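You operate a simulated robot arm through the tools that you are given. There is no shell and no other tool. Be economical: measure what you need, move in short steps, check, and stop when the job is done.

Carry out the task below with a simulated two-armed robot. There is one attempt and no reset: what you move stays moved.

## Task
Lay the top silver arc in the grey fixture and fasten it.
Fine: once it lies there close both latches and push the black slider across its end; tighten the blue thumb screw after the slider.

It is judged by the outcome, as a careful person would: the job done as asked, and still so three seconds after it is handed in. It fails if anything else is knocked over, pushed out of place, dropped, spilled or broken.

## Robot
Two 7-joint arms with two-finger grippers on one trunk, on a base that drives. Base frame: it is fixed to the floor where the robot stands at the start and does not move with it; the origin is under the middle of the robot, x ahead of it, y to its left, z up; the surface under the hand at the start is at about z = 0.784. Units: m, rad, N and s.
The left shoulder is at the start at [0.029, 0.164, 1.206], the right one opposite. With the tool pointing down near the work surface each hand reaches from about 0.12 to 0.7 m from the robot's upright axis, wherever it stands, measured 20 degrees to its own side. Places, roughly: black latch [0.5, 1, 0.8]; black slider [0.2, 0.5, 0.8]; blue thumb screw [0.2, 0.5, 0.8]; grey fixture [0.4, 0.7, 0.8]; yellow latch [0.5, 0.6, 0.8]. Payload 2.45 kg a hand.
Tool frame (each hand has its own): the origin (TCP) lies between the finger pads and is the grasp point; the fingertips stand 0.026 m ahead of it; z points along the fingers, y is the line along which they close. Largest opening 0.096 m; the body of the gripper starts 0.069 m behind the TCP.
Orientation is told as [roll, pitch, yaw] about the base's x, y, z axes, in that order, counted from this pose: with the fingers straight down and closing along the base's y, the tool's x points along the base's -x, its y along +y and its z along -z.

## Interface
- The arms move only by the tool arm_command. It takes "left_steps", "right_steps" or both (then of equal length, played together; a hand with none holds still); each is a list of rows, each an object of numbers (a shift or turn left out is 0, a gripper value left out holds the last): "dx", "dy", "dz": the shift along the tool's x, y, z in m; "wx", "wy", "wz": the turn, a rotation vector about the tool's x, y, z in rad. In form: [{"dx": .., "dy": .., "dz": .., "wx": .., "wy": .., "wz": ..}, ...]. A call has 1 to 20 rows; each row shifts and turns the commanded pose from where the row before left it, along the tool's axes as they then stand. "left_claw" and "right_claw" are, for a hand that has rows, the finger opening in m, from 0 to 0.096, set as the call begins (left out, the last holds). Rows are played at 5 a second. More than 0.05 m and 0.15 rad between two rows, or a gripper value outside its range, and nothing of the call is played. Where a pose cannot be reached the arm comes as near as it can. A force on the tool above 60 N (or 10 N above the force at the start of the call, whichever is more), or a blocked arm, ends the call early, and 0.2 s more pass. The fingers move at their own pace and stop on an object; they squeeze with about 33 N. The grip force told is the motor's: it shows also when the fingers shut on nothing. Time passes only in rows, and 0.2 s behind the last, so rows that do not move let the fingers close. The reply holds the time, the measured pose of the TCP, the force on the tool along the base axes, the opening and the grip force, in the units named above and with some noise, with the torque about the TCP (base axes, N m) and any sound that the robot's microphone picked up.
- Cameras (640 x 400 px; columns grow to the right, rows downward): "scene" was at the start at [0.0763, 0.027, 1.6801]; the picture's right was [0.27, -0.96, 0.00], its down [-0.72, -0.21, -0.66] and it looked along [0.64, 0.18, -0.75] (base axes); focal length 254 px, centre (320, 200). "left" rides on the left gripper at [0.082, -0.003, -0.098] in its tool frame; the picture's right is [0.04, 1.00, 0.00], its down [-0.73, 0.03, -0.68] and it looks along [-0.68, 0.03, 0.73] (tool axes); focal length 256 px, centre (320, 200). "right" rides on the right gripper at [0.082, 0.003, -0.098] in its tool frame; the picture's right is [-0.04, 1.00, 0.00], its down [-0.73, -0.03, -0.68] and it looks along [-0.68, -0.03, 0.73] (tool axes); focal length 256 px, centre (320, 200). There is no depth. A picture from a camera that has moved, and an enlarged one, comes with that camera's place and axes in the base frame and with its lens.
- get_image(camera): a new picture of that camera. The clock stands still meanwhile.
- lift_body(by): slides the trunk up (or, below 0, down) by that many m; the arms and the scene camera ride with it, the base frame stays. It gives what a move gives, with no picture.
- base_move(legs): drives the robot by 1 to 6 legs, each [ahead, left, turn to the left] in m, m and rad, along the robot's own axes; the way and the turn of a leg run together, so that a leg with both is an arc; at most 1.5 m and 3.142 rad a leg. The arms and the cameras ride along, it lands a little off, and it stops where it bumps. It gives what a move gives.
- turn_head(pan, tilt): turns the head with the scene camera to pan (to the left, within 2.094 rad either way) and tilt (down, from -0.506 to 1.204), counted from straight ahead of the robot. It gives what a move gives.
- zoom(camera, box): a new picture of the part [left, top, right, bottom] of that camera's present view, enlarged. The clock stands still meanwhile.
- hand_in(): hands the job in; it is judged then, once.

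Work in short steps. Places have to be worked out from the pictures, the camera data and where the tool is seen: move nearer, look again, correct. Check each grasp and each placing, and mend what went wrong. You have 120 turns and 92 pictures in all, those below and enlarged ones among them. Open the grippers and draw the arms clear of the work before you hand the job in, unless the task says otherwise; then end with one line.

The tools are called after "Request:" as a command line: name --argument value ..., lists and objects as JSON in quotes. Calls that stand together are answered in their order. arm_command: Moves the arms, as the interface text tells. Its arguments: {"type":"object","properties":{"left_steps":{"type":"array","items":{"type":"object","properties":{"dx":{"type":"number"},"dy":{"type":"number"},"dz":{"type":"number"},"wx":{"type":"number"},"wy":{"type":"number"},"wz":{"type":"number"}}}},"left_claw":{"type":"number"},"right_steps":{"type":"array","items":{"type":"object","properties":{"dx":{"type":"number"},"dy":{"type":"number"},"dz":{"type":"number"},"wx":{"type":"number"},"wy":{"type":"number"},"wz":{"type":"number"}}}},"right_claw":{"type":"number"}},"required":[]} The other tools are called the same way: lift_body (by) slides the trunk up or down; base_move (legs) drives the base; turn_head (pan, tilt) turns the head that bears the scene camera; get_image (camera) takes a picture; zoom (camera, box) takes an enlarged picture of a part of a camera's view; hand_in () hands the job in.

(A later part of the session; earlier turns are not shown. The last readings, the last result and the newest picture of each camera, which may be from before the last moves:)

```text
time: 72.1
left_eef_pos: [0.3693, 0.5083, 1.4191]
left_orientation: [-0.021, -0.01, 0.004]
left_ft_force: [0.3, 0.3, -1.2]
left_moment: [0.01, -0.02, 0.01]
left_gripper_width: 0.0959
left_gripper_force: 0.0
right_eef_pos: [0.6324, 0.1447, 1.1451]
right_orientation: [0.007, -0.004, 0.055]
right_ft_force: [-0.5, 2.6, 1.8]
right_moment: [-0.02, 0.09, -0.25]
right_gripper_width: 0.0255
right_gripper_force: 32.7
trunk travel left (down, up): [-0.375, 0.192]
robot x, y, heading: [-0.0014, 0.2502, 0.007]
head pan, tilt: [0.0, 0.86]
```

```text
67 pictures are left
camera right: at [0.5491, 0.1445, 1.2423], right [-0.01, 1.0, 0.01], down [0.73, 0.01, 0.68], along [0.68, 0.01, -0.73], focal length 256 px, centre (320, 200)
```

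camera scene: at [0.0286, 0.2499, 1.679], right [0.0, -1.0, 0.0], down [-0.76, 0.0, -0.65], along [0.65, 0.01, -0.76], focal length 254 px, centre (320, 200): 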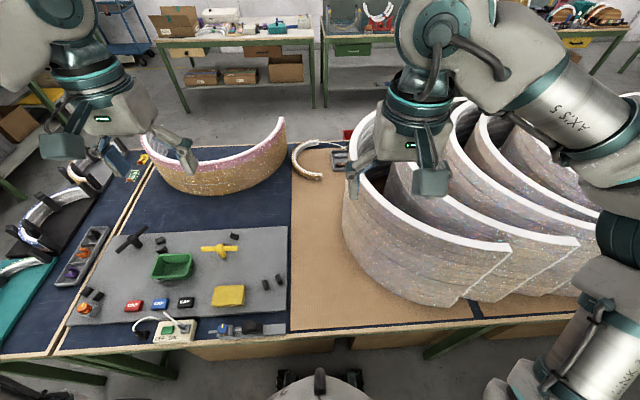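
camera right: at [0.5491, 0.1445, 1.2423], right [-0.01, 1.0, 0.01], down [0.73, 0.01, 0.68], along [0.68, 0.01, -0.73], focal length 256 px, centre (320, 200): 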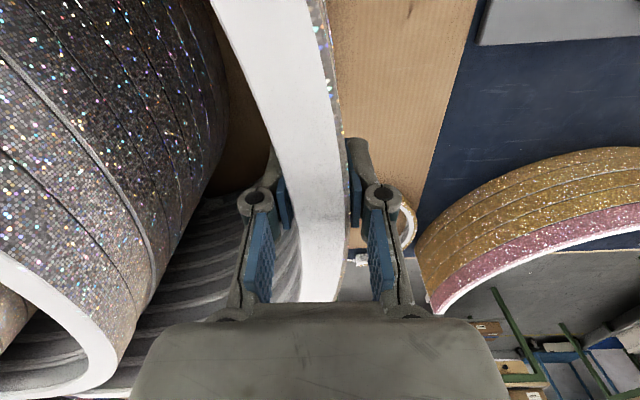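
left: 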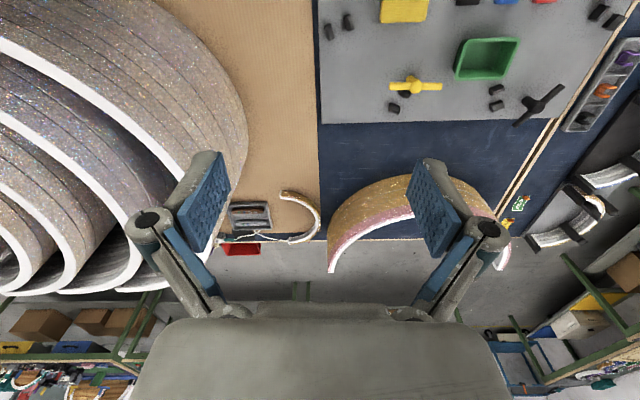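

Closed on 0.0255: the rim is about level with the TCP (z_top≈1.146), so the tips reach 26 mm down the top layer. I test-lift 15 mm and read the load.

Request:
arm_command --right_steps '[{"dz": -0.005}, {"dz": -0.005}, {"dz": -0.005}, {}, {}]'

Request:
get_image --camera "scene"

Request:
get_image --camera "right"

```text
time: 73.3
left_eef_pos: [0.368, 0.5066, 1.4196]
left_orientation: [-0.02, -0.009, 0.001]
left_ft_force: [0.1, -0.1, 0.4]
left_moment: [-0.01, -0.01, -0.01]
left_gripper_width: 0.096
left_gripper_force: 0.1
right_eef_pos: [0.6322, 0.1429, 1.159]
right_orientation: [0.005, -0.002, 0.051]
right_ft_force: [-1.6, -1.1, -6.9]
right_moment: [0.42, 0.95, -0.05]
right_gripper_width: 0.0258
right_gripper_force: 33.0
trunk travel left (down, up): [-0.375, 0.192]
robot x, y, heading: [-0.0018, 0.2546, 0.007]
head pan, tilt: [0.0, 0.86]
```

```text
66 pictures are left
camera scene: at [0.0815, 0.2554, 1.6788], right [0.0, -1.0, 0.0], down [-0.76, 0.0, -0.65], along [0.65, 0.0, -0.76], focal length 254 px, centre (320, 200)
```

scene: 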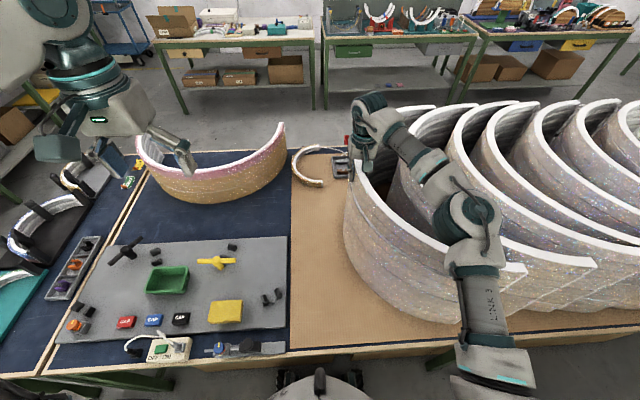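

```text
65 pictures are left
camera right: at [0.5498, 0.1424, 1.2567], right [-0.01, 1.0, 0.01], down [0.73, 0.01, 0.68], along [0.68, 0.01, -0.73], focal length 256 px, centre (320, 200)
```

right: 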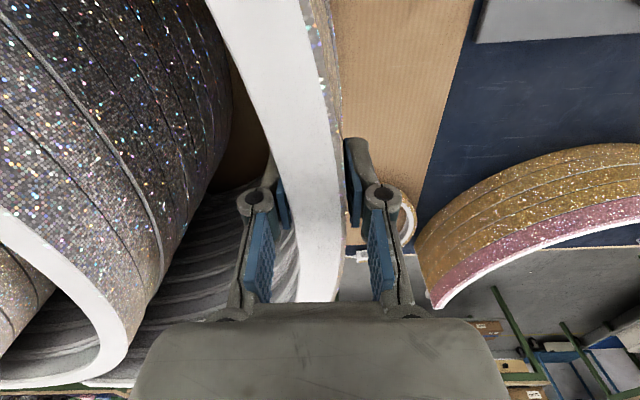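

Load 6.9 N with 0.95 Nm about y, so an end may still be resting. I zoom to see the gap along the arc.

Request:
zoom --camera "scene" --box '[330, 100, 540, 320]'

```text
1.82 times, centred on (435, 210) of scene
camera zoom: at [0.0815, 0.2554, 1.6788], right [0.0, -1.0, 0.0], down [-0.76, 0.0, -0.65], along [0.65, 0.0, -0.76], focal length 462 px, centre (111, 182)
```

zoom: 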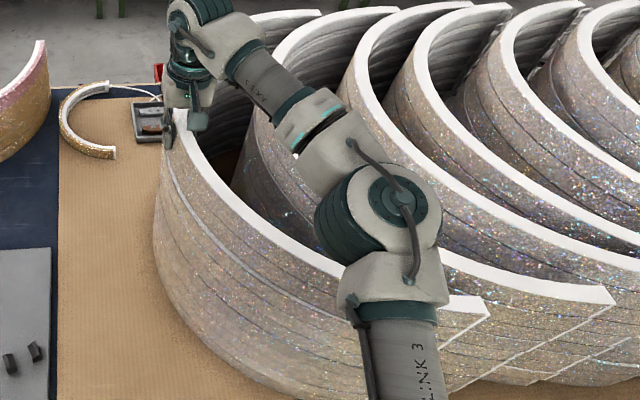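

I lift another 3 cm slowly and watch load and tilt.

Request:
arm_command --right_steps '[{"dz": -0.006}, {"dz": -0.006}, {"dz": -0.006}, {"dz": -0.006}, {"dz": -0.006}, {}, {}]'

Request:
zoom --camera "scene" --box '[330, 100, 540, 320]'

Request:
get_image --camera "right"

```text
time: 74.9
left_eef_pos: [0.3681, 0.5072, 1.4187]
left_orientation: [-0.023, -0.008, 0.001]
left_ft_force: [-0.4, 0.9, 0.5]
left_moment: [-0.02, 0.0, 0.0]
left_gripper_width: 0.096
left_gripper_force: 0.1
right_eef_pos: [0.6317, 0.1423, 1.1893]
right_orientation: [0.006, -0.005, 0.053]
right_ft_force: [-0.7, -0.6, -8.7]
right_moment: [0.62, 0.34, -0.06]
right_gripper_width: 0.0264
right_gripper_force: 33.2
trunk travel left (down, up): [-0.375, 0.192]
robot x, y, heading: [-0.0007, 0.2511, 0.001]
head pan, tilt: [0.0, 0.86]
```

```text
1.82 times, centred on (435, 210) of scene
camera zoom: at [0.0815, 0.2557, 1.6788], right [0.0, -1.0, 0.0], down [-0.76, 0.0, -0.65], along [0.65, 0.0, -0.76], focal length 462 px, centre (111, 182)
```

zoom: 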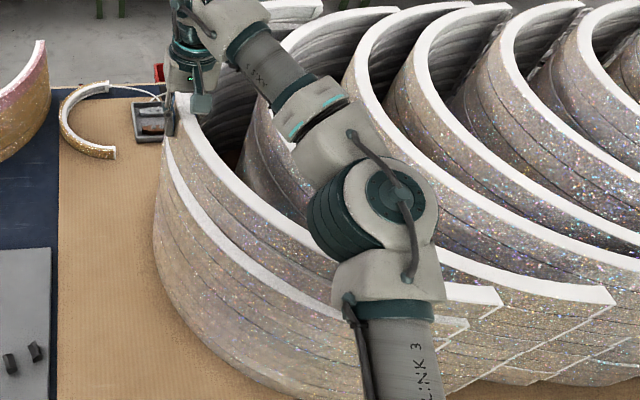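

```text
62 pictures are left
camera right: at [0.5485, 0.1425, 1.2878], right [-0.01, 1.0, 0.01], down [0.73, 0.0, 0.68], along [0.68, 0.01, -0.73], focal length 256 px, centre (320, 200)
```

right: 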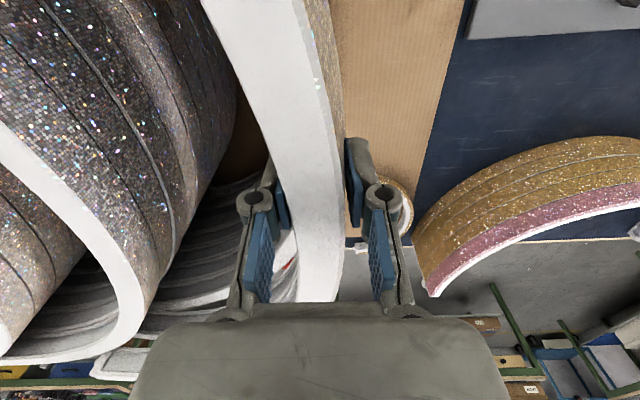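

The arc is free and level, weighing about 0.9 kg, and the single grip holds. I raise the trunk 6 cm for clearance and then back straight off in small legs.

Request:
lift_body --by 0.06

Request:
base_move --legs '[[-0.06, 0, 0], [-0.08, 0, 0], [-0.08, 0, 0], [-0.08, 0, 0]]'

Request:
get_image --camera "scene"

```text
time: 75.9
left_eef_pos: [0.3696, 0.5071, 1.4789]
left_orientation: [-0.022, -0.008, 0.001]
left_ft_force: [0.0, 0.4, -0.3]
left_moment: [0.02, 0.0, 0.01]
left_gripper_width: 0.096
left_gripper_force: 0.1
right_eef_pos: [0.6332, 0.1443, 1.2494]
right_orientation: [0.005, -0.003, 0.052]
right_ft_force: [-0.1, 0.7, -7.7]
right_moment: [0.6, 0.16, -0.08]
right_gripper_width: 0.0271
right_gripper_force: 33.5
trunk travel left (down, up): [-0.435, 0.132]
robot x, y, heading: [-0.0026, 0.2535, 0.005]
head pan, tilt: [0.0, 0.86]
```

```text
time: 78.9
left_eef_pos: [0.0841, 0.5075, 1.4738]
left_orientation: [-0.023, 0.006, 0.008]
left_ft_force: [0.6, 0.5, -0.6]
left_moment: [-0.01, 0.1, -0.01]
left_gripper_width: 0.0959
left_gripper_force: 0.1
right_eef_pos: [0.3444, 0.1448, 1.2413]
right_orientation: [0.007, 0.009, 0.055]
right_ft_force: [-0.1, 0.5, -5.2]
right_moment: [0.48, 0.16, 0.05]
right_gripper_width: 0.0249
right_gripper_force: 32.9
trunk travel left (down, up): [-0.435, 0.132]
robot x, y, heading: [-0.3006, 0.2521, 0.011]
head pan, tilt: [0.0, 0.86]
```

```text
61 pictures are left
camera scene: at [-0.2093, 0.2549, 1.7374], right [0.01, -1.0, 0.0], down [-0.77, -0.01, -0.64], along [0.64, 0.0, -0.77], focal length 254 px, centre (320, 200)
```

scene: 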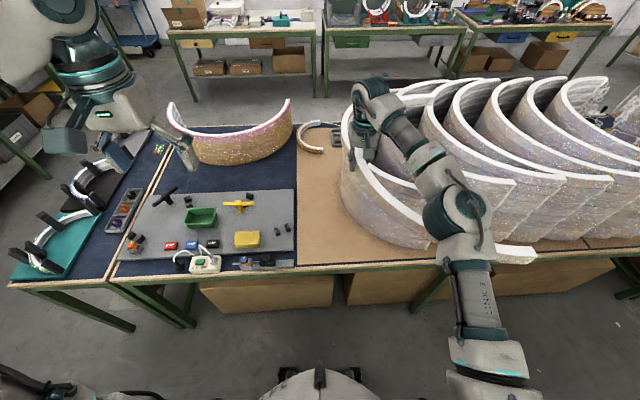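

The arc comes along cleanly. I now move left in small legs to stand in front of the fixture.

Request:
base_move --legs '[[0, 0.08, 0], [0, 0.1, 0], [0, 0.1, 0], [0, 0.1, 0], [0, 0.1, 0], [0, 0.08, 0]]'

Request:
arm_command --right_steps '[{}, {}, {}, {}, {}]'

Request:
get_image --camera "scene"

```text
time: 83.6
left_eef_pos: [0.0565, 1.0975, 1.4714]
left_orientation: [-0.075, -0.003, 0.008]
left_ft_force: [0.7, 1.5, -0.2]
left_moment: [-0.22, 0.08, 0.0]
left_gripper_width: 0.096
left_gripper_force: 0.1
right_eef_pos: [0.3214, 0.7236, 1.2501]
right_orientation: [-0.008, -0.005, 0.047]
right_ft_force: [0.3, -0.4, -4.1]
right_moment: [0.57, 0.17, -0.07]
right_gripper_width: 0.0248
right_gripper_force: 32.8
trunk travel left (down, up): [-0.435, 0.132]
robot x, y, heading: [-0.3143, 0.8206, -0.001]
head pan, tilt: [0.0, 0.86]
```

```text
time: 85.0
left_eef_pos: [0.0414, 0.9664, 1.4988]
left_orientation: [-0.023, -0.017, 0.015]
left_ft_force: [0.4, -0.7, -0.1]
left_moment: [0.12, -0.02, -0.03]
left_gripper_width: 0.0957
left_gripper_force: 0.0
right_eef_pos: [0.3113, 0.6, 1.2472]
right_orientation: [0.076, -0.018, 0.043]
right_ft_force: [-0.1, -1.4, -4.5]
right_moment: [0.66, 0.22, -0.07]
right_gripper_width: 0.0247
right_gripper_force: 32.9
trunk travel left (down, up): [-0.435, 0.132]
robot x, y, heading: [-0.3097, 0.7989, 0.01]
head pan, tilt: [0.0, 0.86]
stopped in row 5 (right hand): the arm was blocked; the commanded pose is now the measured one
```

```text
60 pictures are left
camera scene: at [-0.2378, 0.7303, 1.7365], right [0.0, -1.0, -0.04], down [-0.76, 0.03, -0.65], along [0.65, 0.03, -0.76], focal length 254 px, centre (320, 200)
```

scene: 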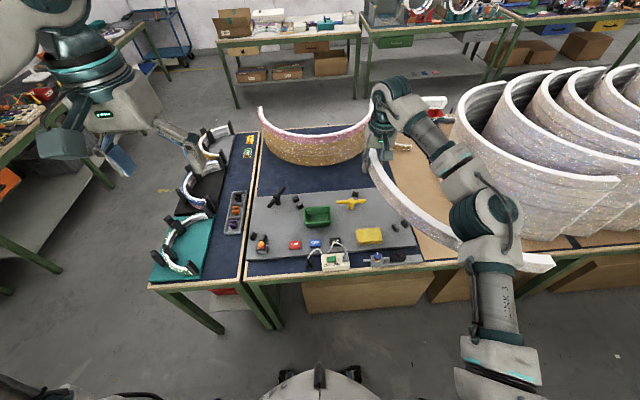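

It rocks sideways again after the lateral drive. The arc is clear of the stacks, so I lower the trunk by 0.25 to steady it and wait.

Request:
lift_body --by -0.25

Request:
turn_head --pan 0.0 --tilt 0.87

Request:
arm_command --right_steps '[{}, {}, {}, {}, {}, {}, {}, {}, {}, {}, {}, {}, {}, {}, {}]' --left_steps '[{}, {}, {}, {}, {}, {}, {}, {}, {}, {}, {}, {}, {}, {}, {}]'

Request:
get_image --camera "scene"

```text
time: 87.6
left_eef_pos: [0.0367, 0.9742, 1.2525]
left_orientation: [-0.027, -0.023, 0.013]
left_ft_force: [-0.1, -1.8, -0.8]
left_moment: [0.26, -0.09, 0.01]
left_gripper_width: 0.0959
left_gripper_force: 0.1
right_eef_pos: [0.3065, 0.6031, 1.0052]
right_orientation: [0.073, -0.024, 0.038]
right_ft_force: [0.5, -2.0, -4.2]
right_moment: [0.62, 0.24, -0.18]
right_gripper_width: 0.0249
right_gripper_force: 33.0
trunk travel left (down, up): [-0.185, 0.382]
robot x, y, heading: [-0.3064, 0.7974, -0.004]
head pan, tilt: [0.0, 0.86]
```

```text
time: 88.2
left_eef_pos: [0.041, 1.0623, 1.2371]
left_orientation: [-0.091, -0.015, 0.018]
left_ft_force: [1.7, 0.3, 0.7]
left_moment: [-0.09, 0.08, -0.01]
left_gripper_width: 0.0962
left_gripper_force: 0.0
right_eef_pos: [0.3074, 0.679, 1.0083]
right_orientation: [0.017, -0.018, 0.048]
right_ft_force: [-0.5, 3.7, -4.2]
right_moment: [0.35, -0.04, 0.26]
right_gripper_width: 0.025
right_gripper_force: 33.9
trunk travel left (down, up): [-0.185, 0.382]
robot x, y, heading: [-0.3086, 0.8181, -0.008]
head pan, tilt: [0.0, 0.869]
```

```text
time: 91.4
left_eef_pos: [0.0393, 1.0348, 1.2436]
left_orientation: [-0.07, -0.017, 0.019]
left_ft_force: [0.4, 0.9, 0.0]
left_moment: [-0.06, 0.0, -0.01]
left_gripper_width: 0.0962
left_gripper_force: 0.1
right_eef_pos: [0.3082, 0.6561, 1.0065]
right_orientation: [0.034, -0.021, 0.046]
right_ft_force: [0.1, 0.7, -5.1]
right_moment: [0.53, 0.1, 0.03]
right_gripper_width: 0.0249
right_gripper_force: 33.3
trunk travel left (down, up): [-0.185, 0.382]
robot x, y, heading: [-0.3109, 0.8109, -0.0]
head pan, tilt: [0.0, 0.869]
```

```text
59 pictures are left
camera scene: at [-0.1114, 0.802, 1.4817], right [0.0, -1.0, -0.01], down [-0.77, 0.01, -0.64], along [0.64, 0.0, -0.77], focal length 254 px, centre (320, 200)
```

scene: 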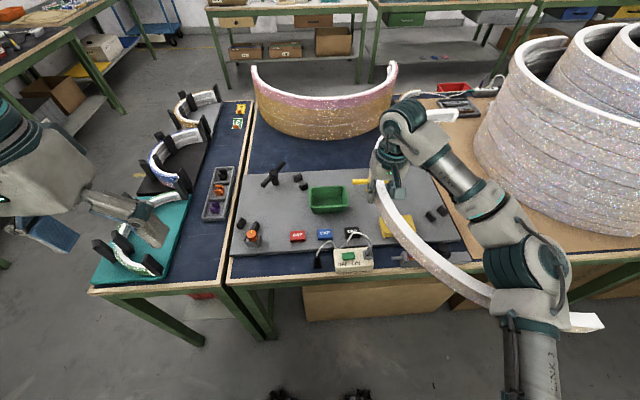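

Settled; the arc weighs about 0.5 kg and hangs level. I back off so I can swing it 90° over the free floor, below my arms: 0.45 m back, then the hand goes down 0.11 and right 0.14.

Request:
base_move --legs '[[-0.09, 0, 0], [-0.1, 0, 0], [-0.1, 0, 0], [-0.1, 0, 0], [-0.08, 0, 0]]'

Request:
arm_command --right_steps '[{"dz": 0.02, "wx": 0.017, "wy": 0.01}, {"dz": 0.02, "wx": 0.017, "wy": 0.01}, {"dz": 0.02}, {"dz": 0.02}, {"dz": 0.02}, {"dz": 0.01}, {"dy": -0.02}, {"dy": -0.02}, {"dy": -0.02}, {"dy": -0.02}, {"dy": -0.02}, {"dy": -0.02}, {"dy": -0.02}, {}, {}]'

Request:
get_image --camera "scene"

```text
time: 95.4
left_eef_pos: [-0.4338, 0.9654, 1.2521]
left_orientation: [-0.02, -0.022, 0.01]
left_ft_force: [0.3, -1.8, -0.2]
left_moment: [0.12, -0.08, 0.0]
left_gripper_width: 0.0959
left_gripper_force: 0.0
right_eef_pos: [-0.1641, 0.5955, 1.0005]
right_orientation: [0.077, -0.023, 0.033]
right_ft_force: [0.3, -2.8, -4.1]
right_moment: [0.72, 0.24, -0.21]
right_gripper_width: 0.0249
right_gripper_force: 33.6
trunk travel left (down, up): [-0.185, 0.382]
robot x, y, heading: [-0.7802, 0.7996, -0.005]
head pan, tilt: [0.0, 0.869]
```

```text
time: 98.6
left_eef_pos: [-0.437, 1.0096, 1.2475]
left_orientation: [-0.058, -0.025, 0.012]
left_ft_force: [-0.3, -0.3, -0.4]
left_moment: [0.11, -0.05, -0.03]
left_gripper_width: 0.096
left_gripper_force: 0.1
right_eef_pos: [-0.1626, 0.4916, 0.8985]
right_orientation: [0.01, -0.007, 0.034]
right_ft_force: [0.7, 0.3, -4.2]
right_moment: [0.45, 0.17, 0.05]
right_gripper_width: 0.0249
right_gripper_force: 32.6
trunk travel left (down, up): [-0.185, 0.382]
robot x, y, heading: [-0.7814, 0.8005, -0.005]
head pan, tilt: [0.0, 0.869]
```

```text
58 pictures are left
camera scene: at [-0.5826, 0.8259, 1.4818], right [0.0, -1.0, 0.02], down [-0.77, -0.01, -0.64], along [0.64, -0.01, -0.77], focal length 254 px, centre (320, 200)
```

scene: 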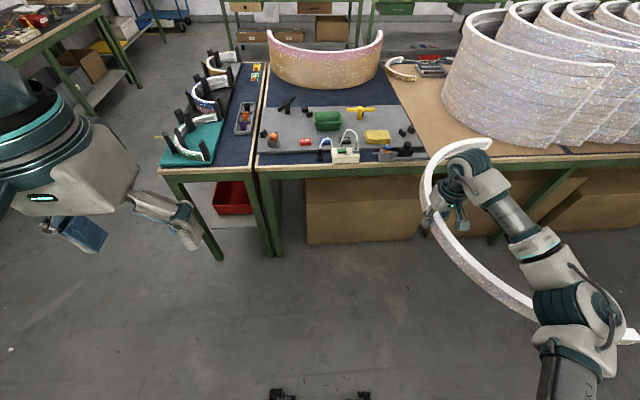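

Clear floor all around. I swing the arc clockwise by 1.55 rad about the hand, slowly.

Request:
arm_command --right_steps '[{"wz": 0.0776}, {"wz": 0.0776}, {"wz": 0.0776}, {"wz": 0.0776}, {"wz": 0.0776}, {"wz": 0.0776}, {"wz": 0.0776}, {"wz": 0.0776}, {"wz": 0.0776}, {"wz": 0.0776}]'

Request:
get_image --camera "scene"

```text
time: 100.8
left_eef_pos: [-0.4369, 1.0061, 1.2482]
left_orientation: [-0.05, -0.022, 0.013]
left_ft_force: [0.0, 0.0, 0.5]
left_moment: [-0.01, -0.01, 0.0]
left_gripper_width: 0.0959
left_gripper_force: 0.0
right_eef_pos: [-0.1609, 0.4885, 0.8974]
right_orientation: [0.015, 0.003, -0.742]
right_ft_force: [0.4, -0.2, -5.6]
right_moment: [0.49, -0.27, 0.03]
right_gripper_width: 0.0247
right_gripper_force: 33.4
trunk travel left (down, up): [-0.185, 0.382]
robot x, y, heading: [-0.7774, 0.8018, -0.004]
head pan, tilt: [0.0, 0.869]
```

```text
57 pictures are left
camera scene: at [-0.582, 0.7887, 1.4818], right [0.0, -1.0, -0.01], down [-0.77, 0.01, -0.64], along [0.64, 0.0, -0.77], focal length 254 px, centre (320, 200)
```

scene: 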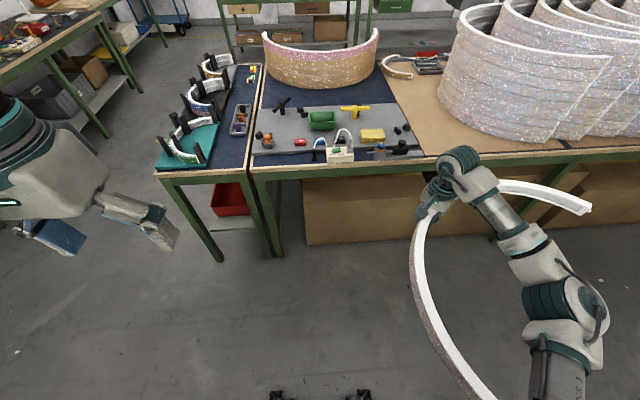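

Going well. I lower a bit more to pass under the upper arm and finish the swing.

Request:
arm_command --right_steps '[{"dz": 0.03}, {"wz": 0.0776}, {"wz": 0.0776}, {"wz": 0.0776}, {"wz": 0.0776}, {"wz": 0.0776}, {"wz": 0.0776}, {"wz": 0.0776}, {"wz": 0.0776}, {"wz": 0.0776}, {"wz": 0.0776}, {}, {}]'

Request:
get_image --camera "scene"

```text
time: 103.6
left_eef_pos: [-0.4365, 1.0229, 1.2461]
left_orientation: [-0.065, -0.024, 0.015]
left_ft_force: [0.5, 1.6, -0.2]
left_moment: [-0.17, 0.01, 0.0]
left_gripper_width: 0.0963
left_gripper_force: 0.0
right_eef_pos: [-0.1608, 0.504, 0.8704]
right_orientation: [0.005, 0.002, -1.517]
right_ft_force: [1.2, 1.4, -4.9]
right_moment: [0.09, -0.53, 0.07]
right_gripper_width: 0.0248
right_gripper_force: 32.9
trunk travel left (down, up): [-0.185, 0.382]
robot x, y, heading: [-0.7811, 0.8032, 0.001]
head pan, tilt: [0.0, 0.869]
```

```text
56 pictures are left
camera scene: at [-0.5829, 0.8291, 1.4818], right [0.0, -1.0, 0.02], down [-0.77, -0.01, -0.64], along [0.64, -0.01, -0.77], focal length 254 px, centre (320, 200)
```

scene: 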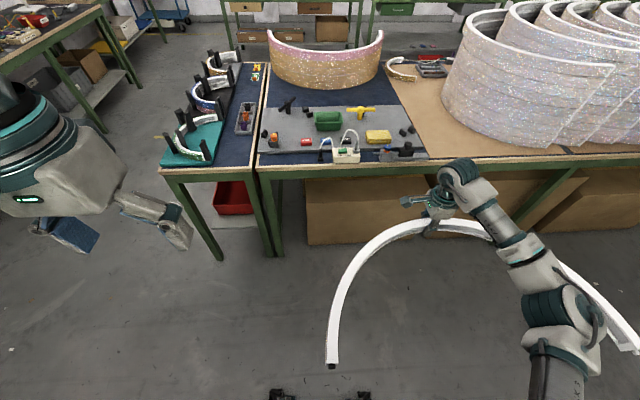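

The arc now opens towards me as it must lie. I raise the trunk 0.13 so it clears everything on the fixture, then drive forward and shift left a little, gently.

Request:
lift_body --by 0.13

Request:
base_move --legs '[[0.08, 0, 0], [0.1, 0.03, 0], [0.1, 0.03, 0], [0.1, 0.03, 0], [0.1, 0.03, 0]]'

Request:
arm_command --right_steps '[{}, {}, {}, {}, {}, {}, {}, {}, {}, {}]' --left_steps '[{}, {}, {}, {}, {}, {}, {}, {}, {}, {}]'

Request:
get_image --camera "scene"

```text
time: 105.2
left_eef_pos: [-0.4367, 1.0157, 1.3767]
left_orientation: [-0.057, -0.024, 0.013]
left_ft_force: [-0.8, 1.0, 0.0]
left_moment: [-0.03, 0.04, -0.01]
left_gripper_width: 0.0958
left_gripper_force: 0.0
right_eef_pos: [-0.1613, 0.4987, 0.9987]
right_orientation: [0.006, 0.008, -1.515]
right_ft_force: [0.2, 0.7, -4.5]
right_moment: [0.13, -0.5, 0.08]
right_gripper_width: 0.025
right_gripper_force: 33.3
trunk travel left (down, up): [-0.315, 0.252]
robot x, y, heading: [-0.7779, 0.8015, -0.0]
head pan, tilt: [0.0, 0.869]
```

```text
time: 109.3
left_eef_pos: [0.0412, 1.1035, 1.381]
left_orientation: [-0.052, -0.022, 0.013]
left_ft_force: [0.6, 0.3, 0.6]
left_moment: [-0.05, 0.06, 0.0]
left_gripper_width: 0.0959
left_gripper_force: 0.1
right_eef_pos: [0.3168, 0.585, 0.9921]
right_orientation: [0.004, 0.027, -1.527]
right_ft_force: [0.0, -0.9, -5.1]
right_moment: [0.14, -0.56, -0.04]
right_gripper_width: 0.025
right_gripper_force: 32.6
trunk travel left (down, up): [-0.315, 0.252]
robot x, y, heading: [-0.3026, 0.9115, -0.004]
head pan, tilt: [0.0, 0.869]
```

```text
time: 111.5
left_eef_pos: [0.0386, 1.0796, 1.3849]
left_orientation: [-0.031, -0.026, 0.01]
left_ft_force: [1.0, -0.8, 0.0]
left_moment: [0.02, -0.01, 0.02]
left_gripper_width: 0.0961
left_gripper_force: 0.0
right_eef_pos: [0.3135, 0.569, 0.9871]
right_orientation: [0.009, 0.041, -1.528]
right_ft_force: [0.1, -0.6, -4.8]
right_moment: [0.17, -0.53, 0.0]
right_gripper_width: 0.0248
right_gripper_force: 32.9
trunk travel left (down, up): [-0.315, 0.252]
robot x, y, heading: [-0.3065, 0.91, -0.009]
head pan, tilt: [0.0, 0.869]
```

```text
55 pictures are left
camera scene: at [-0.1984, 0.8733, 1.6174], right [-0.01, -1.0, -0.02], down [-0.77, 0.02, -0.64], along [0.64, 0.01, -0.77], focal length 254 px, centre (320, 200)
```

scene: 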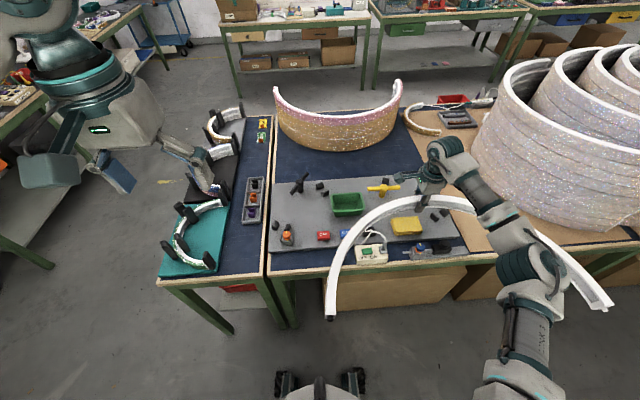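

I use the left hand camera to measure the stop blocks; first a picture from where it is.

Request:
get_image --camera "left"

Request:
zoom --camera "scene" --box '[260, 160, 480, 280]'

```text
54 pictures are left
camera left: at [-0.0448, 1.0791, 1.4812], right [-0.05, 1.0, -0.03], down [0.72, 0.06, 0.7], along [0.7, 0.01, -0.72], focal length 256 px, centre (320, 200)
```

left: 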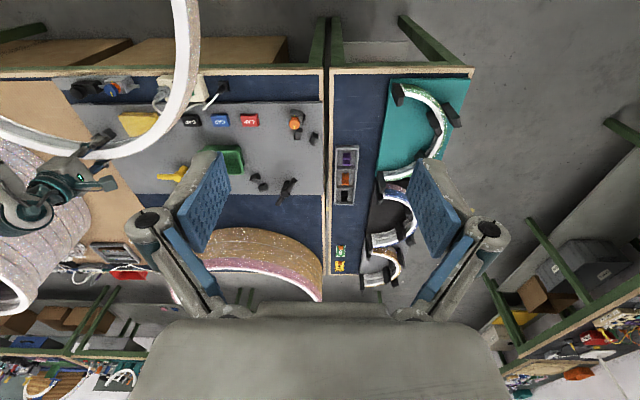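

```text
2.91 times, centred on (370, 220) of scene
camera zoom: at [-0.1984, 0.8733, 1.6174], right [-0.01, -1.0, -0.02], down [-0.77, 0.02, -0.64], along [0.64, 0.01, -0.77], focal length 739 px, centre (174, 142)
```

zoom: 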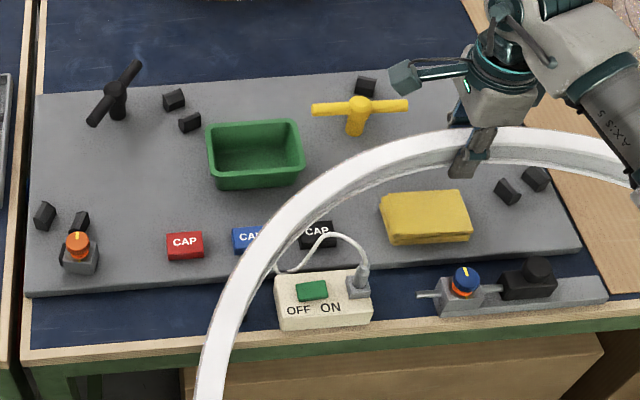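

Working from two views the stop pairs lie on a circle of radius ≈0.336 (matching the arc), centre ≈(0.25,0.73), axis turned ≈+0.07 rad; the latches stand open, one inside, one outside the track. I level the hand, bring it over to the left in my frame, then drive forward.

Request:
arm_command --right_steps '[{"wy": -0.02, "wx": 0.005, "dx": 0.01}, {"wy": -0.02, "wx": 0.004, "dx": 0.03}, {"dx": 0.03, "wz": -0.01}, {"dx": 0.03, "wz": -0.01}, {"dx": 0.03, "wz": -0.01}, {"dx": 0.03, "wz": -0.01}, {"dx": 0.03, "wz": -0.01}, {"dx": 0.03, "wz": -0.02}, {"dx": 0.02, "wz": -0.01}, {}, {}]'

Request:
base_move --legs '[[0.08, 0, 0], [0.08, 0, 0], [0.08, 0, 0], [0.06, 0, 0.005]]'

Request:
arm_command --right_steps '[{}, {}, {}, {}, {}, {}, {}, {}]' --left_steps '[{}, {}, {}, {}, {}, {}, {}, {}]'

Request:
get_image --camera "scene"

```text
time: 113.9
left_eef_pos: [0.0381, 1.0771, 1.3885]
left_orientation: [-0.065, -0.026, 0.019]
left_ft_force: [-0.2, -0.6, -0.1]
left_moment: [0.02, 0.04, 0.0]
left_gripper_width: 0.096
left_gripper_force: 0.0
right_eef_pos: [0.2977, 0.796, 0.9877]
right_orientation: [0.0, 0.01, -1.453]
right_ft_force: [0.2, -1.7, -5.0]
right_moment: [0.26, -0.47, -0.01]
right_gripper_width: 0.0248
right_gripper_force: 33.2
trunk travel left (down, up): [-0.315, 0.252]
robot x, y, heading: [-0.3018, 0.9063, -0.006]
head pan, tilt: [0.0, 0.869]
```

```text
time: 116.7
left_eef_pos: [0.1965, 1.0766, 1.3856]
left_orientation: [-0.019, -0.037, 0.017]
left_ft_force: [-1.1, -4.5, 0.2]
left_moment: [0.35, -0.11, 0.01]
left_gripper_width: 0.096
left_gripper_force: 0.1
right_eef_pos: [0.4676, 0.8155, 0.995]
right_orientation: [0.015, -0.002, -1.437]
right_ft_force: [0.3, -4.1, -4.9]
right_moment: [0.31, -0.43, 0.14]
right_gripper_width: 0.0251
right_gripper_force: 32.8
trunk travel left (down, up): [-0.315, 0.252]
robot x, y, heading: [-0.1139, 0.914, 0.01]
head pan, tilt: [0.0, 0.869]
stopped in leg 4: the robot was blocked; the commanded pose is now the measured one
```

```text
time: 118.7
left_eef_pos: [0.2029, 1.0541, 1.3879]
left_orientation: [-0.009, -0.038, 0.016]
left_ft_force: [-0.2, -2.1, -0.9]
left_moment: [0.25, -0.06, 0.02]
left_gripper_width: 0.096
left_gripper_force: 0.0
right_eef_pos: [0.4715, 0.7955, 0.9936]
right_orientation: [0.014, 0.009, -1.436]
right_ft_force: [1.7, -4.8, -4.0]
right_moment: [0.28, -0.45, 0.05]
right_gripper_width: 0.025
right_gripper_force: 32.8
trunk travel left (down, up): [-0.315, 0.252]
robot x, y, heading: [-0.114, 0.903, 0.013]
head pan, tilt: [0.0, 0.869]
stopped in row 8 (left hand): the arm was blocked; the commanded pose is now the measured one
```

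```text
52 pictures are left
camera scene: at [-0.0091, 0.845, 1.6166], right [0.01, -1.0, -0.04], down [-0.77, 0.02, -0.64], along [0.64, 0.04, -0.77], focal length 254 px, centre (320, 200)
```

scene: 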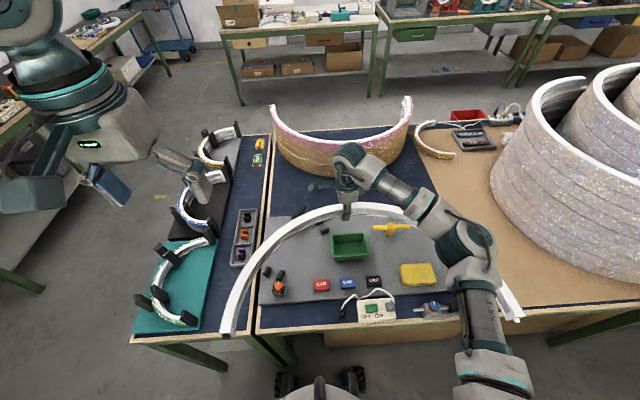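

The base bumped (probably the table leg at y≈1.0) and leans slightly. I back 4 cm off, shift right 0.13 and go forward again.

Request:
base_move --legs '[[-0.05, 0, 0], [0, -0.07, 0], [0, -0.07, -0.01]]'

Request:
arm_command --right_steps '[{}, {}, {}, {}, {}, {}, {}, {}, {}, {}]'

Request:
base_move --legs '[[0.06, 0, 0], [0.06, 0, 0]]'

Request:
arm_command --right_steps '[{}, {}, {}, {}, {}, {}, {}, {}]'

```text
time: 120.9
left_eef_pos: [0.1523, 0.983, 1.3783]
left_orientation: [-0.058, -0.038, 0.013]
left_ft_force: [1.2, -1.1, 0.3]
left_moment: [0.03, 0.03, -0.01]
left_gripper_width: 0.0959
left_gripper_force: 0.1
right_eef_pos: [0.4219, 0.7073, 1.0004]
right_orientation: [0.012, -0.04, -1.439]
right_ft_force: [-1.3, -0.4, -5.4]
right_moment: [0.19, -0.63, 0.07]
right_gripper_width: 0.025
right_gripper_force: 32.7
trunk travel left (down, up): [-0.315, 0.252]
robot x, y, heading: [-0.1617, 0.7722, 0.005]
head pan, tilt: [0.0, 0.869]
```

```text
time: 123.3
left_eef_pos: [0.1338, 0.9465, 1.3896]
left_orientation: [-0.028, -0.048, 0.001]
left_ft_force: [-0.9, -0.9, -0.4]
left_moment: [0.16, -0.09, -0.01]
left_gripper_width: 0.0958
left_gripper_force: 0.0
right_eef_pos: [0.4053, 0.6798, 1.009]
right_orientation: [0.028, -0.014, -1.451]
right_ft_force: [-0.4, -1.9, -4.8]
right_moment: [0.28, -0.43, 0.0]
right_gripper_width: 0.025
right_gripper_force: 33.1
trunk travel left (down, up): [-0.315, 0.252]
robot x, y, heading: [-0.1621, 0.7796, -0.006]
head pan, tilt: [0.0, 0.869]
stopped in row 10 (right hand): the arm was blocked; the commanded pose is now the measured one
```

```text
time: 124.8
left_eef_pos: [0.2341, 1.0191, 1.3853]
left_orientation: [-0.085, -0.065, -0.004]
left_ft_force: [-0.9, -0.5, 0.8]
left_moment: [0.02, -0.07, 0.03]
left_gripper_width: 0.0959
left_gripper_force: 0.1
right_eef_pos: [0.5059, 0.7311, 1.0239]
right_orientation: [0.038, -0.064, -1.454]
right_ft_force: [-1.9, 0.5, -4.3]
right_moment: [0.27, -0.65, 0.1]
right_gripper_width: 0.025
right_gripper_force: 32.8
trunk travel left (down, up): [-0.315, 0.252]
robot x, y, heading: [-0.0466, 0.7851, -0.011]
head pan, tilt: [0.0, 0.869]
```

```text
time: 126.6
left_eef_pos: [0.2506, 0.9974, 1.384]
left_orientation: [-0.07, -0.05, -0.005]
left_ft_force: [-0.2, 0.3, 0.4]
left_moment: [0.02, -0.04, 0.02]
left_gripper_width: 0.0958
left_gripper_force: 0.1
right_eef_pos: [0.5194, 0.7171, 1.0131]
right_orientation: [0.026, -0.046, -1.451]
right_ft_force: [0.4, 0.0, -4.2]
right_moment: [0.19, -0.55, 0.02]
right_gripper_width: 0.025
right_gripper_force: 32.9
trunk travel left (down, up): [-0.315, 0.252]
robot x, y, heading: [-0.0499, 0.7836, -0.014]
head pan, tilt: [0.0, 0.869]
```

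Now at x≈-0.05 and settling. I level the hand, shift it to about (0.57,0.80), and lower the trunk 6 cm.

Request:
arm_command --right_steps '[{"wy": 0.015, "wx": 0.009, "dx": 0.02}, {"wy": 0.015, "wx": 0.009, "dx": 0.02, "dy": 0.01}, {"wy": 0.016, "wx": 0.008, "dx": 0.02, "dy": 0.02}, {"dx": 0.02, "dy": 0.02}, {}, {}, {}]'

Request:
lift_body --by -0.06

Request:
arm_command --right_steps '[{}, {}, {}, {}, {}, {}, {}, {}]'

Request:
get_image --camera "scene"

Request:
get_image --camera "left"

```text
time: 128.2
left_eef_pos: [0.2519, 0.9972, 1.3845]
left_orientation: [-0.07, -0.048, -0.004]
left_ft_force: [-1.0, 0.3, -0.6]
left_moment: [-0.02, 0.02, 0.0]
left_gripper_width: 0.096
left_gripper_force: 0.0
right_eef_pos: [0.5597, 0.8021, 1.0103]
right_orientation: [0.0, -0.002, -1.454]
right_ft_force: [0.3, 0.7, -4.8]
right_moment: [0.17, -0.55, 0.0]
right_gripper_width: 0.0252
right_gripper_force: 32.8
trunk travel left (down, up): [-0.315, 0.252]
robot x, y, heading: [-0.0504, 0.7835, -0.013]
head pan, tilt: [0.0, 0.869]
```

```text
time: 129.2
left_eef_pos: [0.2499, 0.9983, 1.3241]
left_orientation: [-0.071, -0.053, -0.006]
left_ft_force: [0.3, 0.4, -0.1]
left_moment: [-0.01, -0.02, 0.0]
left_gripper_width: 0.0961
left_gripper_force: 0.0
right_eef_pos: [0.5592, 0.8014, 0.9537]
right_orientation: [0.002, -0.004, -1.453]
right_ft_force: [0.3, 0.1, -4.1]
right_moment: [0.19, -0.55, 0.03]
right_gripper_width: 0.0249
right_gripper_force: 33.2
trunk travel left (down, up): [-0.255, 0.312]
robot x, y, heading: [-0.0447, 0.7844, -0.011]
head pan, tilt: [0.0, 0.869]
```

```text
time: 131.0
left_eef_pos: [0.2511, 0.9984, 1.3235]
left_orientation: [-0.071, -0.048, -0.005]
left_ft_force: [-0.2, -0.4, 0.1]
left_moment: [0.0, 0.0, -0.05]
left_gripper_width: 0.0961
left_gripper_force: 0.1
right_eef_pos: [0.5606, 0.8024, 0.9506]
right_orientation: [-0.001, -0.002, -1.452]
right_ft_force: [0.0, -0.4, -4.6]
right_moment: [0.18, -0.56, 0.01]
right_gripper_width: 0.025
right_gripper_force: 33.4
trunk travel left (down, up): [-0.255, 0.312]
robot x, y, heading: [-0.0501, 0.7826, -0.012]
head pan, tilt: [0.0, 0.869]
```

```text
51 pictures are left
camera scene: at [0.09, 0.7777, 1.557], right [-0.01, -1.0, 0.0], down [-0.77, 0.01, -0.64], along [0.64, -0.01, -0.77], focal length 254 px, centre (320, 200)
```

scene: 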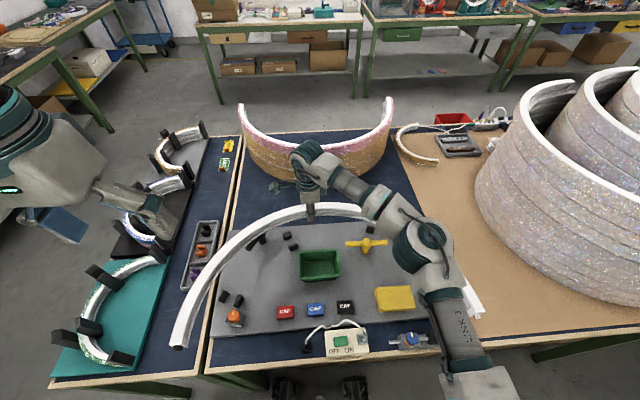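

```text
50 pictures are left
camera left: at [0.1657, 1.0031, 1.418], right [-0.03, 1.0, -0.07], down [0.7, 0.07, 0.71], along [0.71, -0.03, -0.7], focal length 256 px, centre (320, 200)
```

left: 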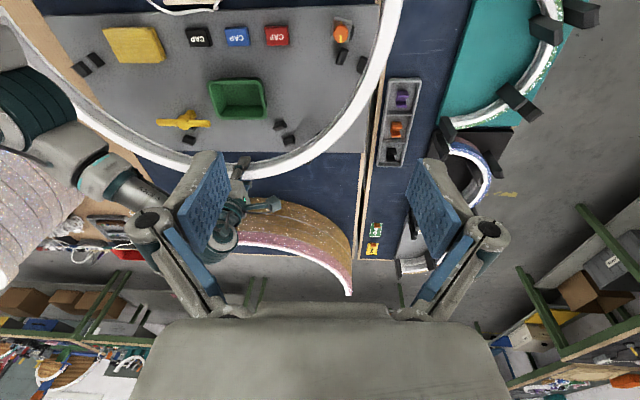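

Everything is still now. I zoom to measure stops and arc ends precisely.

Request:
zoom --camera "scene" --box '[160, 190, 340, 360]'

Request:
zoom --camera "scene" --box '[320, 190, 500, 360]'

Request:
zoom --camera "left" --box '[40, 0, 400, 200]'

```text
2.35 times, centred on (250, 275) of scene
camera zoom: at [0.09, 0.7777, 1.557], right [-0.01, -1.0, 0.0], down [-0.77, 0.01, -0.64], along [0.64, -0.01, -0.77], focal length 597 px, centre (485, 24)
```

zoom: 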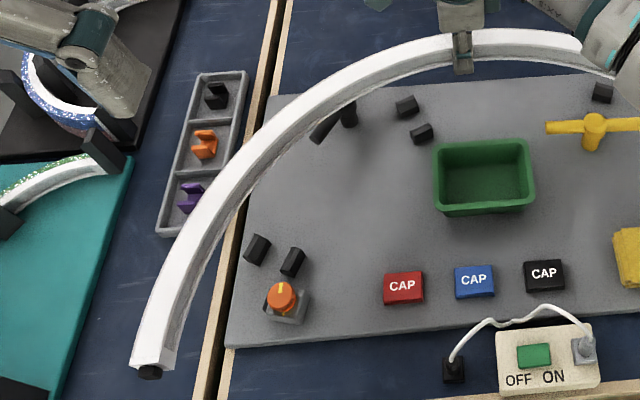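

```text
2.35 times, centred on (410, 275) of scene
camera zoom: at [0.09, 0.7777, 1.557], right [-0.01, -1.0, 0.0], down [-0.77, 0.01, -0.64], along [0.64, -0.01, -0.77], focal length 597 px, centre (108, 24)
```

zoom: 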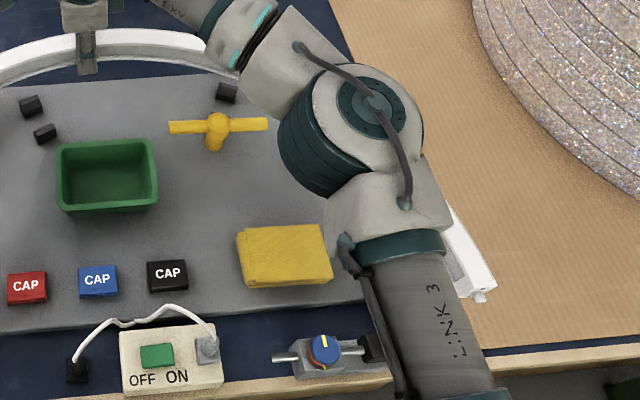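

```text
1.78 times, centred on (220, 100) of left
camera zoom: at [0.1657, 1.0031, 1.418], right [-0.03, 1.0, -0.07], down [0.7, 0.07, 0.71], along [0.71, -0.03, -0.7], focal length 455 px, centre (498, 378)
```

zoom: 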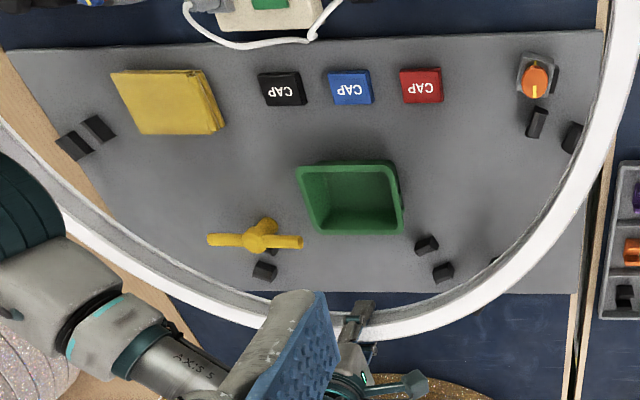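

TCP projects within 2 px, so this view is trustworthy: fixture centre (0.247,0.718), yaw +0.068; the arc's centre is now (0.236,0.747), yaw +0.087. I correct by (+0.012,-0.035), -0.019 rad, and lower 4 cm.

Request:
arm_command --right_steps '[{"dx": -0.012, "dy": 0.003, "wz": 0.007}, {"dx": -0.012, "dy": 0.003, "wz": 0.006}, {"dx": -0.012, "dy": 0.002, "wz": 0.006}, {"dz": 0.013}, {"dz": 0.013}, {"dz": 0.014}, {}, {}]'

Request:
zoom --camera "scene" --box '[190, 190, 350, 350]'

Request:
zoom --camera "scene" --box '[320, 190, 480, 350]'

Request:
zoom --camera "left" --box '[40, 0, 400, 200]'

```text
time: 132.8
left_eef_pos: [0.2519, 0.9983, 1.3231]
left_orientation: [-0.07, -0.051, -0.005]
left_ft_force: [0.4, -0.3, 0.3]
left_moment: [0.02, -0.03, 0.0]
left_gripper_width: 0.0962
left_gripper_force: 0.0
right_eef_pos: [0.5732, 0.767, 0.9104]
right_orientation: [0.001, -0.002, -1.472]
right_ft_force: [-0.3, 0.5, -4.6]
right_moment: [0.17, -0.53, 0.02]
right_gripper_width: 0.0251
right_gripper_force: 32.9
trunk travel left (down, up): [-0.255, 0.312]
robot x, y, heading: [-0.0481, 0.7831, -0.011]
head pan, tilt: [0.0, 0.869]
```

```text
2.50 times, centred on (270, 270) of scene
camera zoom: at [0.0901, 0.7774, 1.557], right [-0.01, -1.0, 0.0], down [-0.77, 0.01, -0.64], along [0.64, -0.01, -0.77], focal length 635 px, centre (445, 25)
```

zoom: 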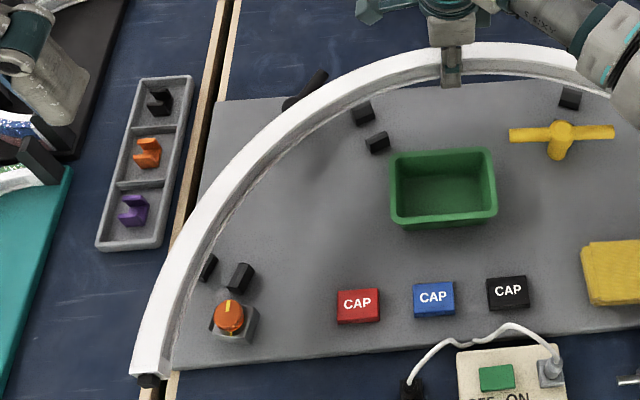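

```text
2.50 times, centred on (400, 270) of scene
camera zoom: at [0.0901, 0.7774, 1.557], right [-0.01, -1.0, 0.0], down [-0.77, 0.01, -0.64], along [0.64, -0.01, -0.77], focal length 635 px, centre (120, 25)
```

zoom: 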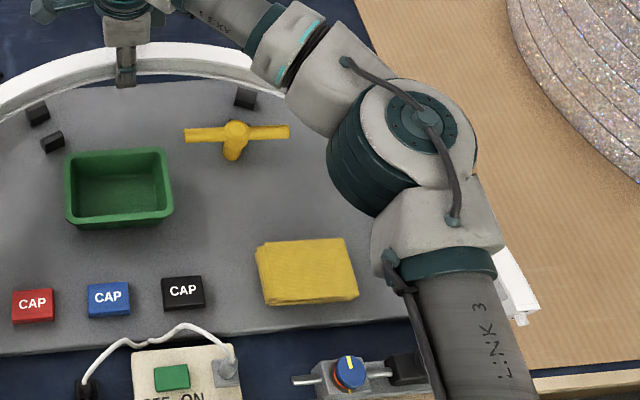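

```text
1.78 times, centred on (220, 100) of left
camera zoom: at [0.1657, 1.0032, 1.418], right [-0.03, 1.0, -0.07], down [0.7, 0.07, 0.71], along [0.71, -0.03, -0.7], focal length 455 px, centre (498, 378)
```

zoom: 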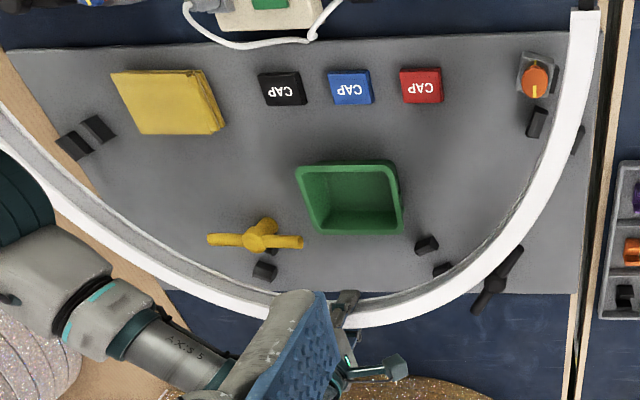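

The arc's ends now give centre (0.251,0.716), yaw 0.072 — within 4 mm of target. I lower 3 cm more and compare directly against the stops.

Request:
arm_command --right_steps '[{"dz": 0.01, "dy": -0.003}, {"dz": 0.01, "dx": 0.002}, {"dz": 0.01}, {}, {}]'

Request:
zoom --camera "scene" --box '[200, 200, 320, 350]'

Request:
zoom --camera "left" --box '[200, 0, 400, 200]'

Request:
zoom --camera "left" --box '[20, 0, 220, 200]'

```text
time: 134.0
left_eef_pos: [0.2512, 0.998, 1.3236]
left_orientation: [-0.07, -0.049, -0.007]
left_ft_force: [0.0, -0.2, -0.6]
left_moment: [-0.02, 0.0, -0.02]
left_gripper_width: 0.096
left_gripper_force: 0.0
right_eef_pos: [0.5685, 0.7691, 0.88]
right_orientation: [0.001, -0.001, -1.471]
right_ft_force: [-0.7, -0.6, -5.1]
right_moment: [0.17, -0.55, 0.0]
right_gripper_width: 0.0251
right_gripper_force: 32.7
trunk travel left (down, up): [-0.255, 0.312]
robot x, y, heading: [-0.047, 0.7842, -0.011]
head pan, tilt: [0.0, 0.869]
```

```text
2.67 times, centred on (260, 275) of scene
camera zoom: at [0.0901, 0.7774, 1.557], right [-0.01, -1.0, 0.0], down [-0.77, 0.01, -0.64], along [0.64, -0.01, -0.77], focal length 677 px, centre (480, 0)
```

zoom: 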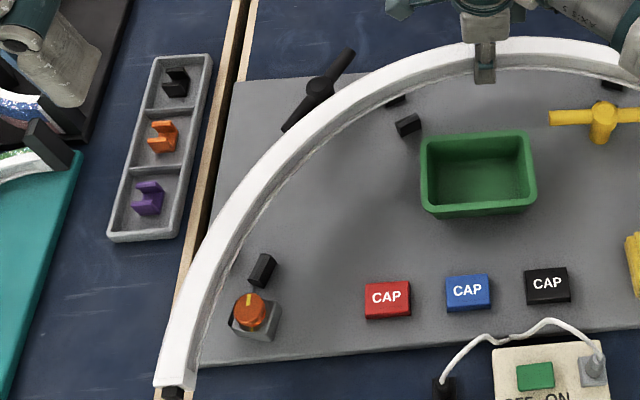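

```text
2.00 times, centred on (300, 100) of left
camera zoom: at [0.1657, 1.0031, 1.418], right [-0.03, 1.0, -0.07], down [0.7, 0.07, 0.71], along [0.71, -0.03, -0.7], focal length 512 px, centre (360, 400)
```

zoom: 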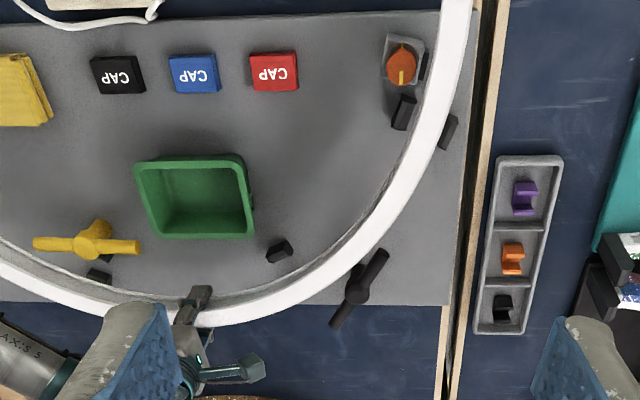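

```text
2.00 times, centred on (120, 100) of left
camera zoom: at [0.1657, 1.0031, 1.418], right [-0.03, 1.0, -0.07], down [0.7, 0.07, 0.71], along [0.71, -0.03, -0.7], focal length 512 px, centre (720, 400)
```

zoom: 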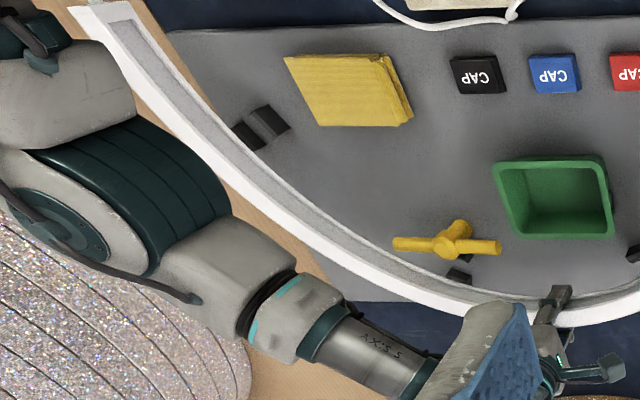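

The arc sits between the left stops and, allowing for the height parallax, over the other gaps too. I lower in small steps watching the forces.

Request:
arm_command --right_steps '[{"dz": 0.006}, {"dz": 0.006}, {"dz": 0.006}, {}, {}]'

Request:
zoom --camera "scene" --box '[210, 200, 350, 350]'

Request:
zoom --camera "left" --box '[20, 0, 220, 200]'

```text
time: 135.2
left_eef_pos: [0.2519, 0.9973, 1.3238]
left_orientation: [-0.068, -0.051, -0.005]
left_ft_force: [-0.3, -0.7, -0.1]
left_moment: [-0.03, 0.01, -0.03]
left_gripper_width: 0.096
left_gripper_force: 0.1
right_eef_pos: [0.5692, 0.7689, 0.861]
right_orientation: [-0.002, -0.002, -1.471]
right_ft_force: [-1.0, -0.1, -4.1]
right_moment: [0.19, -0.54, 0.0]
right_gripper_width: 0.0248
right_gripper_force: 32.5
trunk travel left (down, up): [-0.255, 0.312]
robot x, y, heading: [-0.0444, 0.7852, -0.014]
head pan, tilt: [0.0, 0.869]
```

```text
2.67 times, centred on (280, 275) of scene
camera zoom: at [0.0901, 0.7774, 1.557], right [-0.01, -1.0, 0.0], down [-0.77, 0.01, -0.64], along [0.64, -0.01, -0.77], focal length 677 px, centre (427, 0)
```

zoom: 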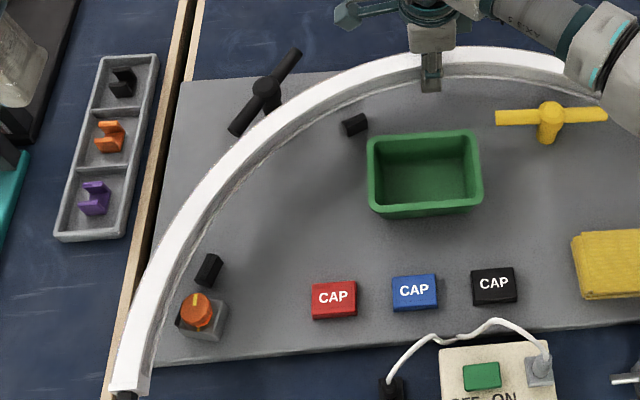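

```text
2.00 times, centred on (120, 100) of left
camera zoom: at [0.1657, 1.0031, 1.418], right [-0.03, 1.0, -0.07], down [0.7, 0.07, 0.71], along [0.71, -0.03, -0.7], focal length 512 px, centre (720, 400)
```

zoom: 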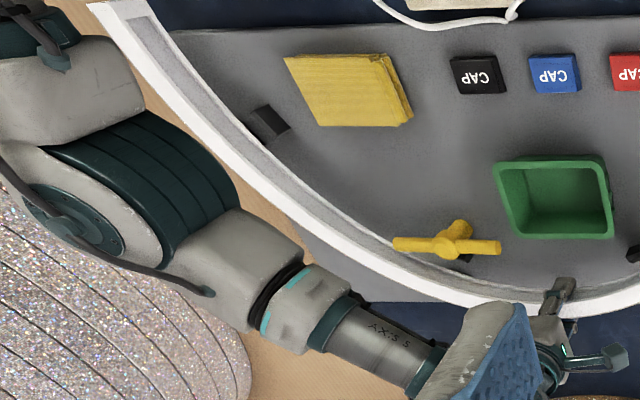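

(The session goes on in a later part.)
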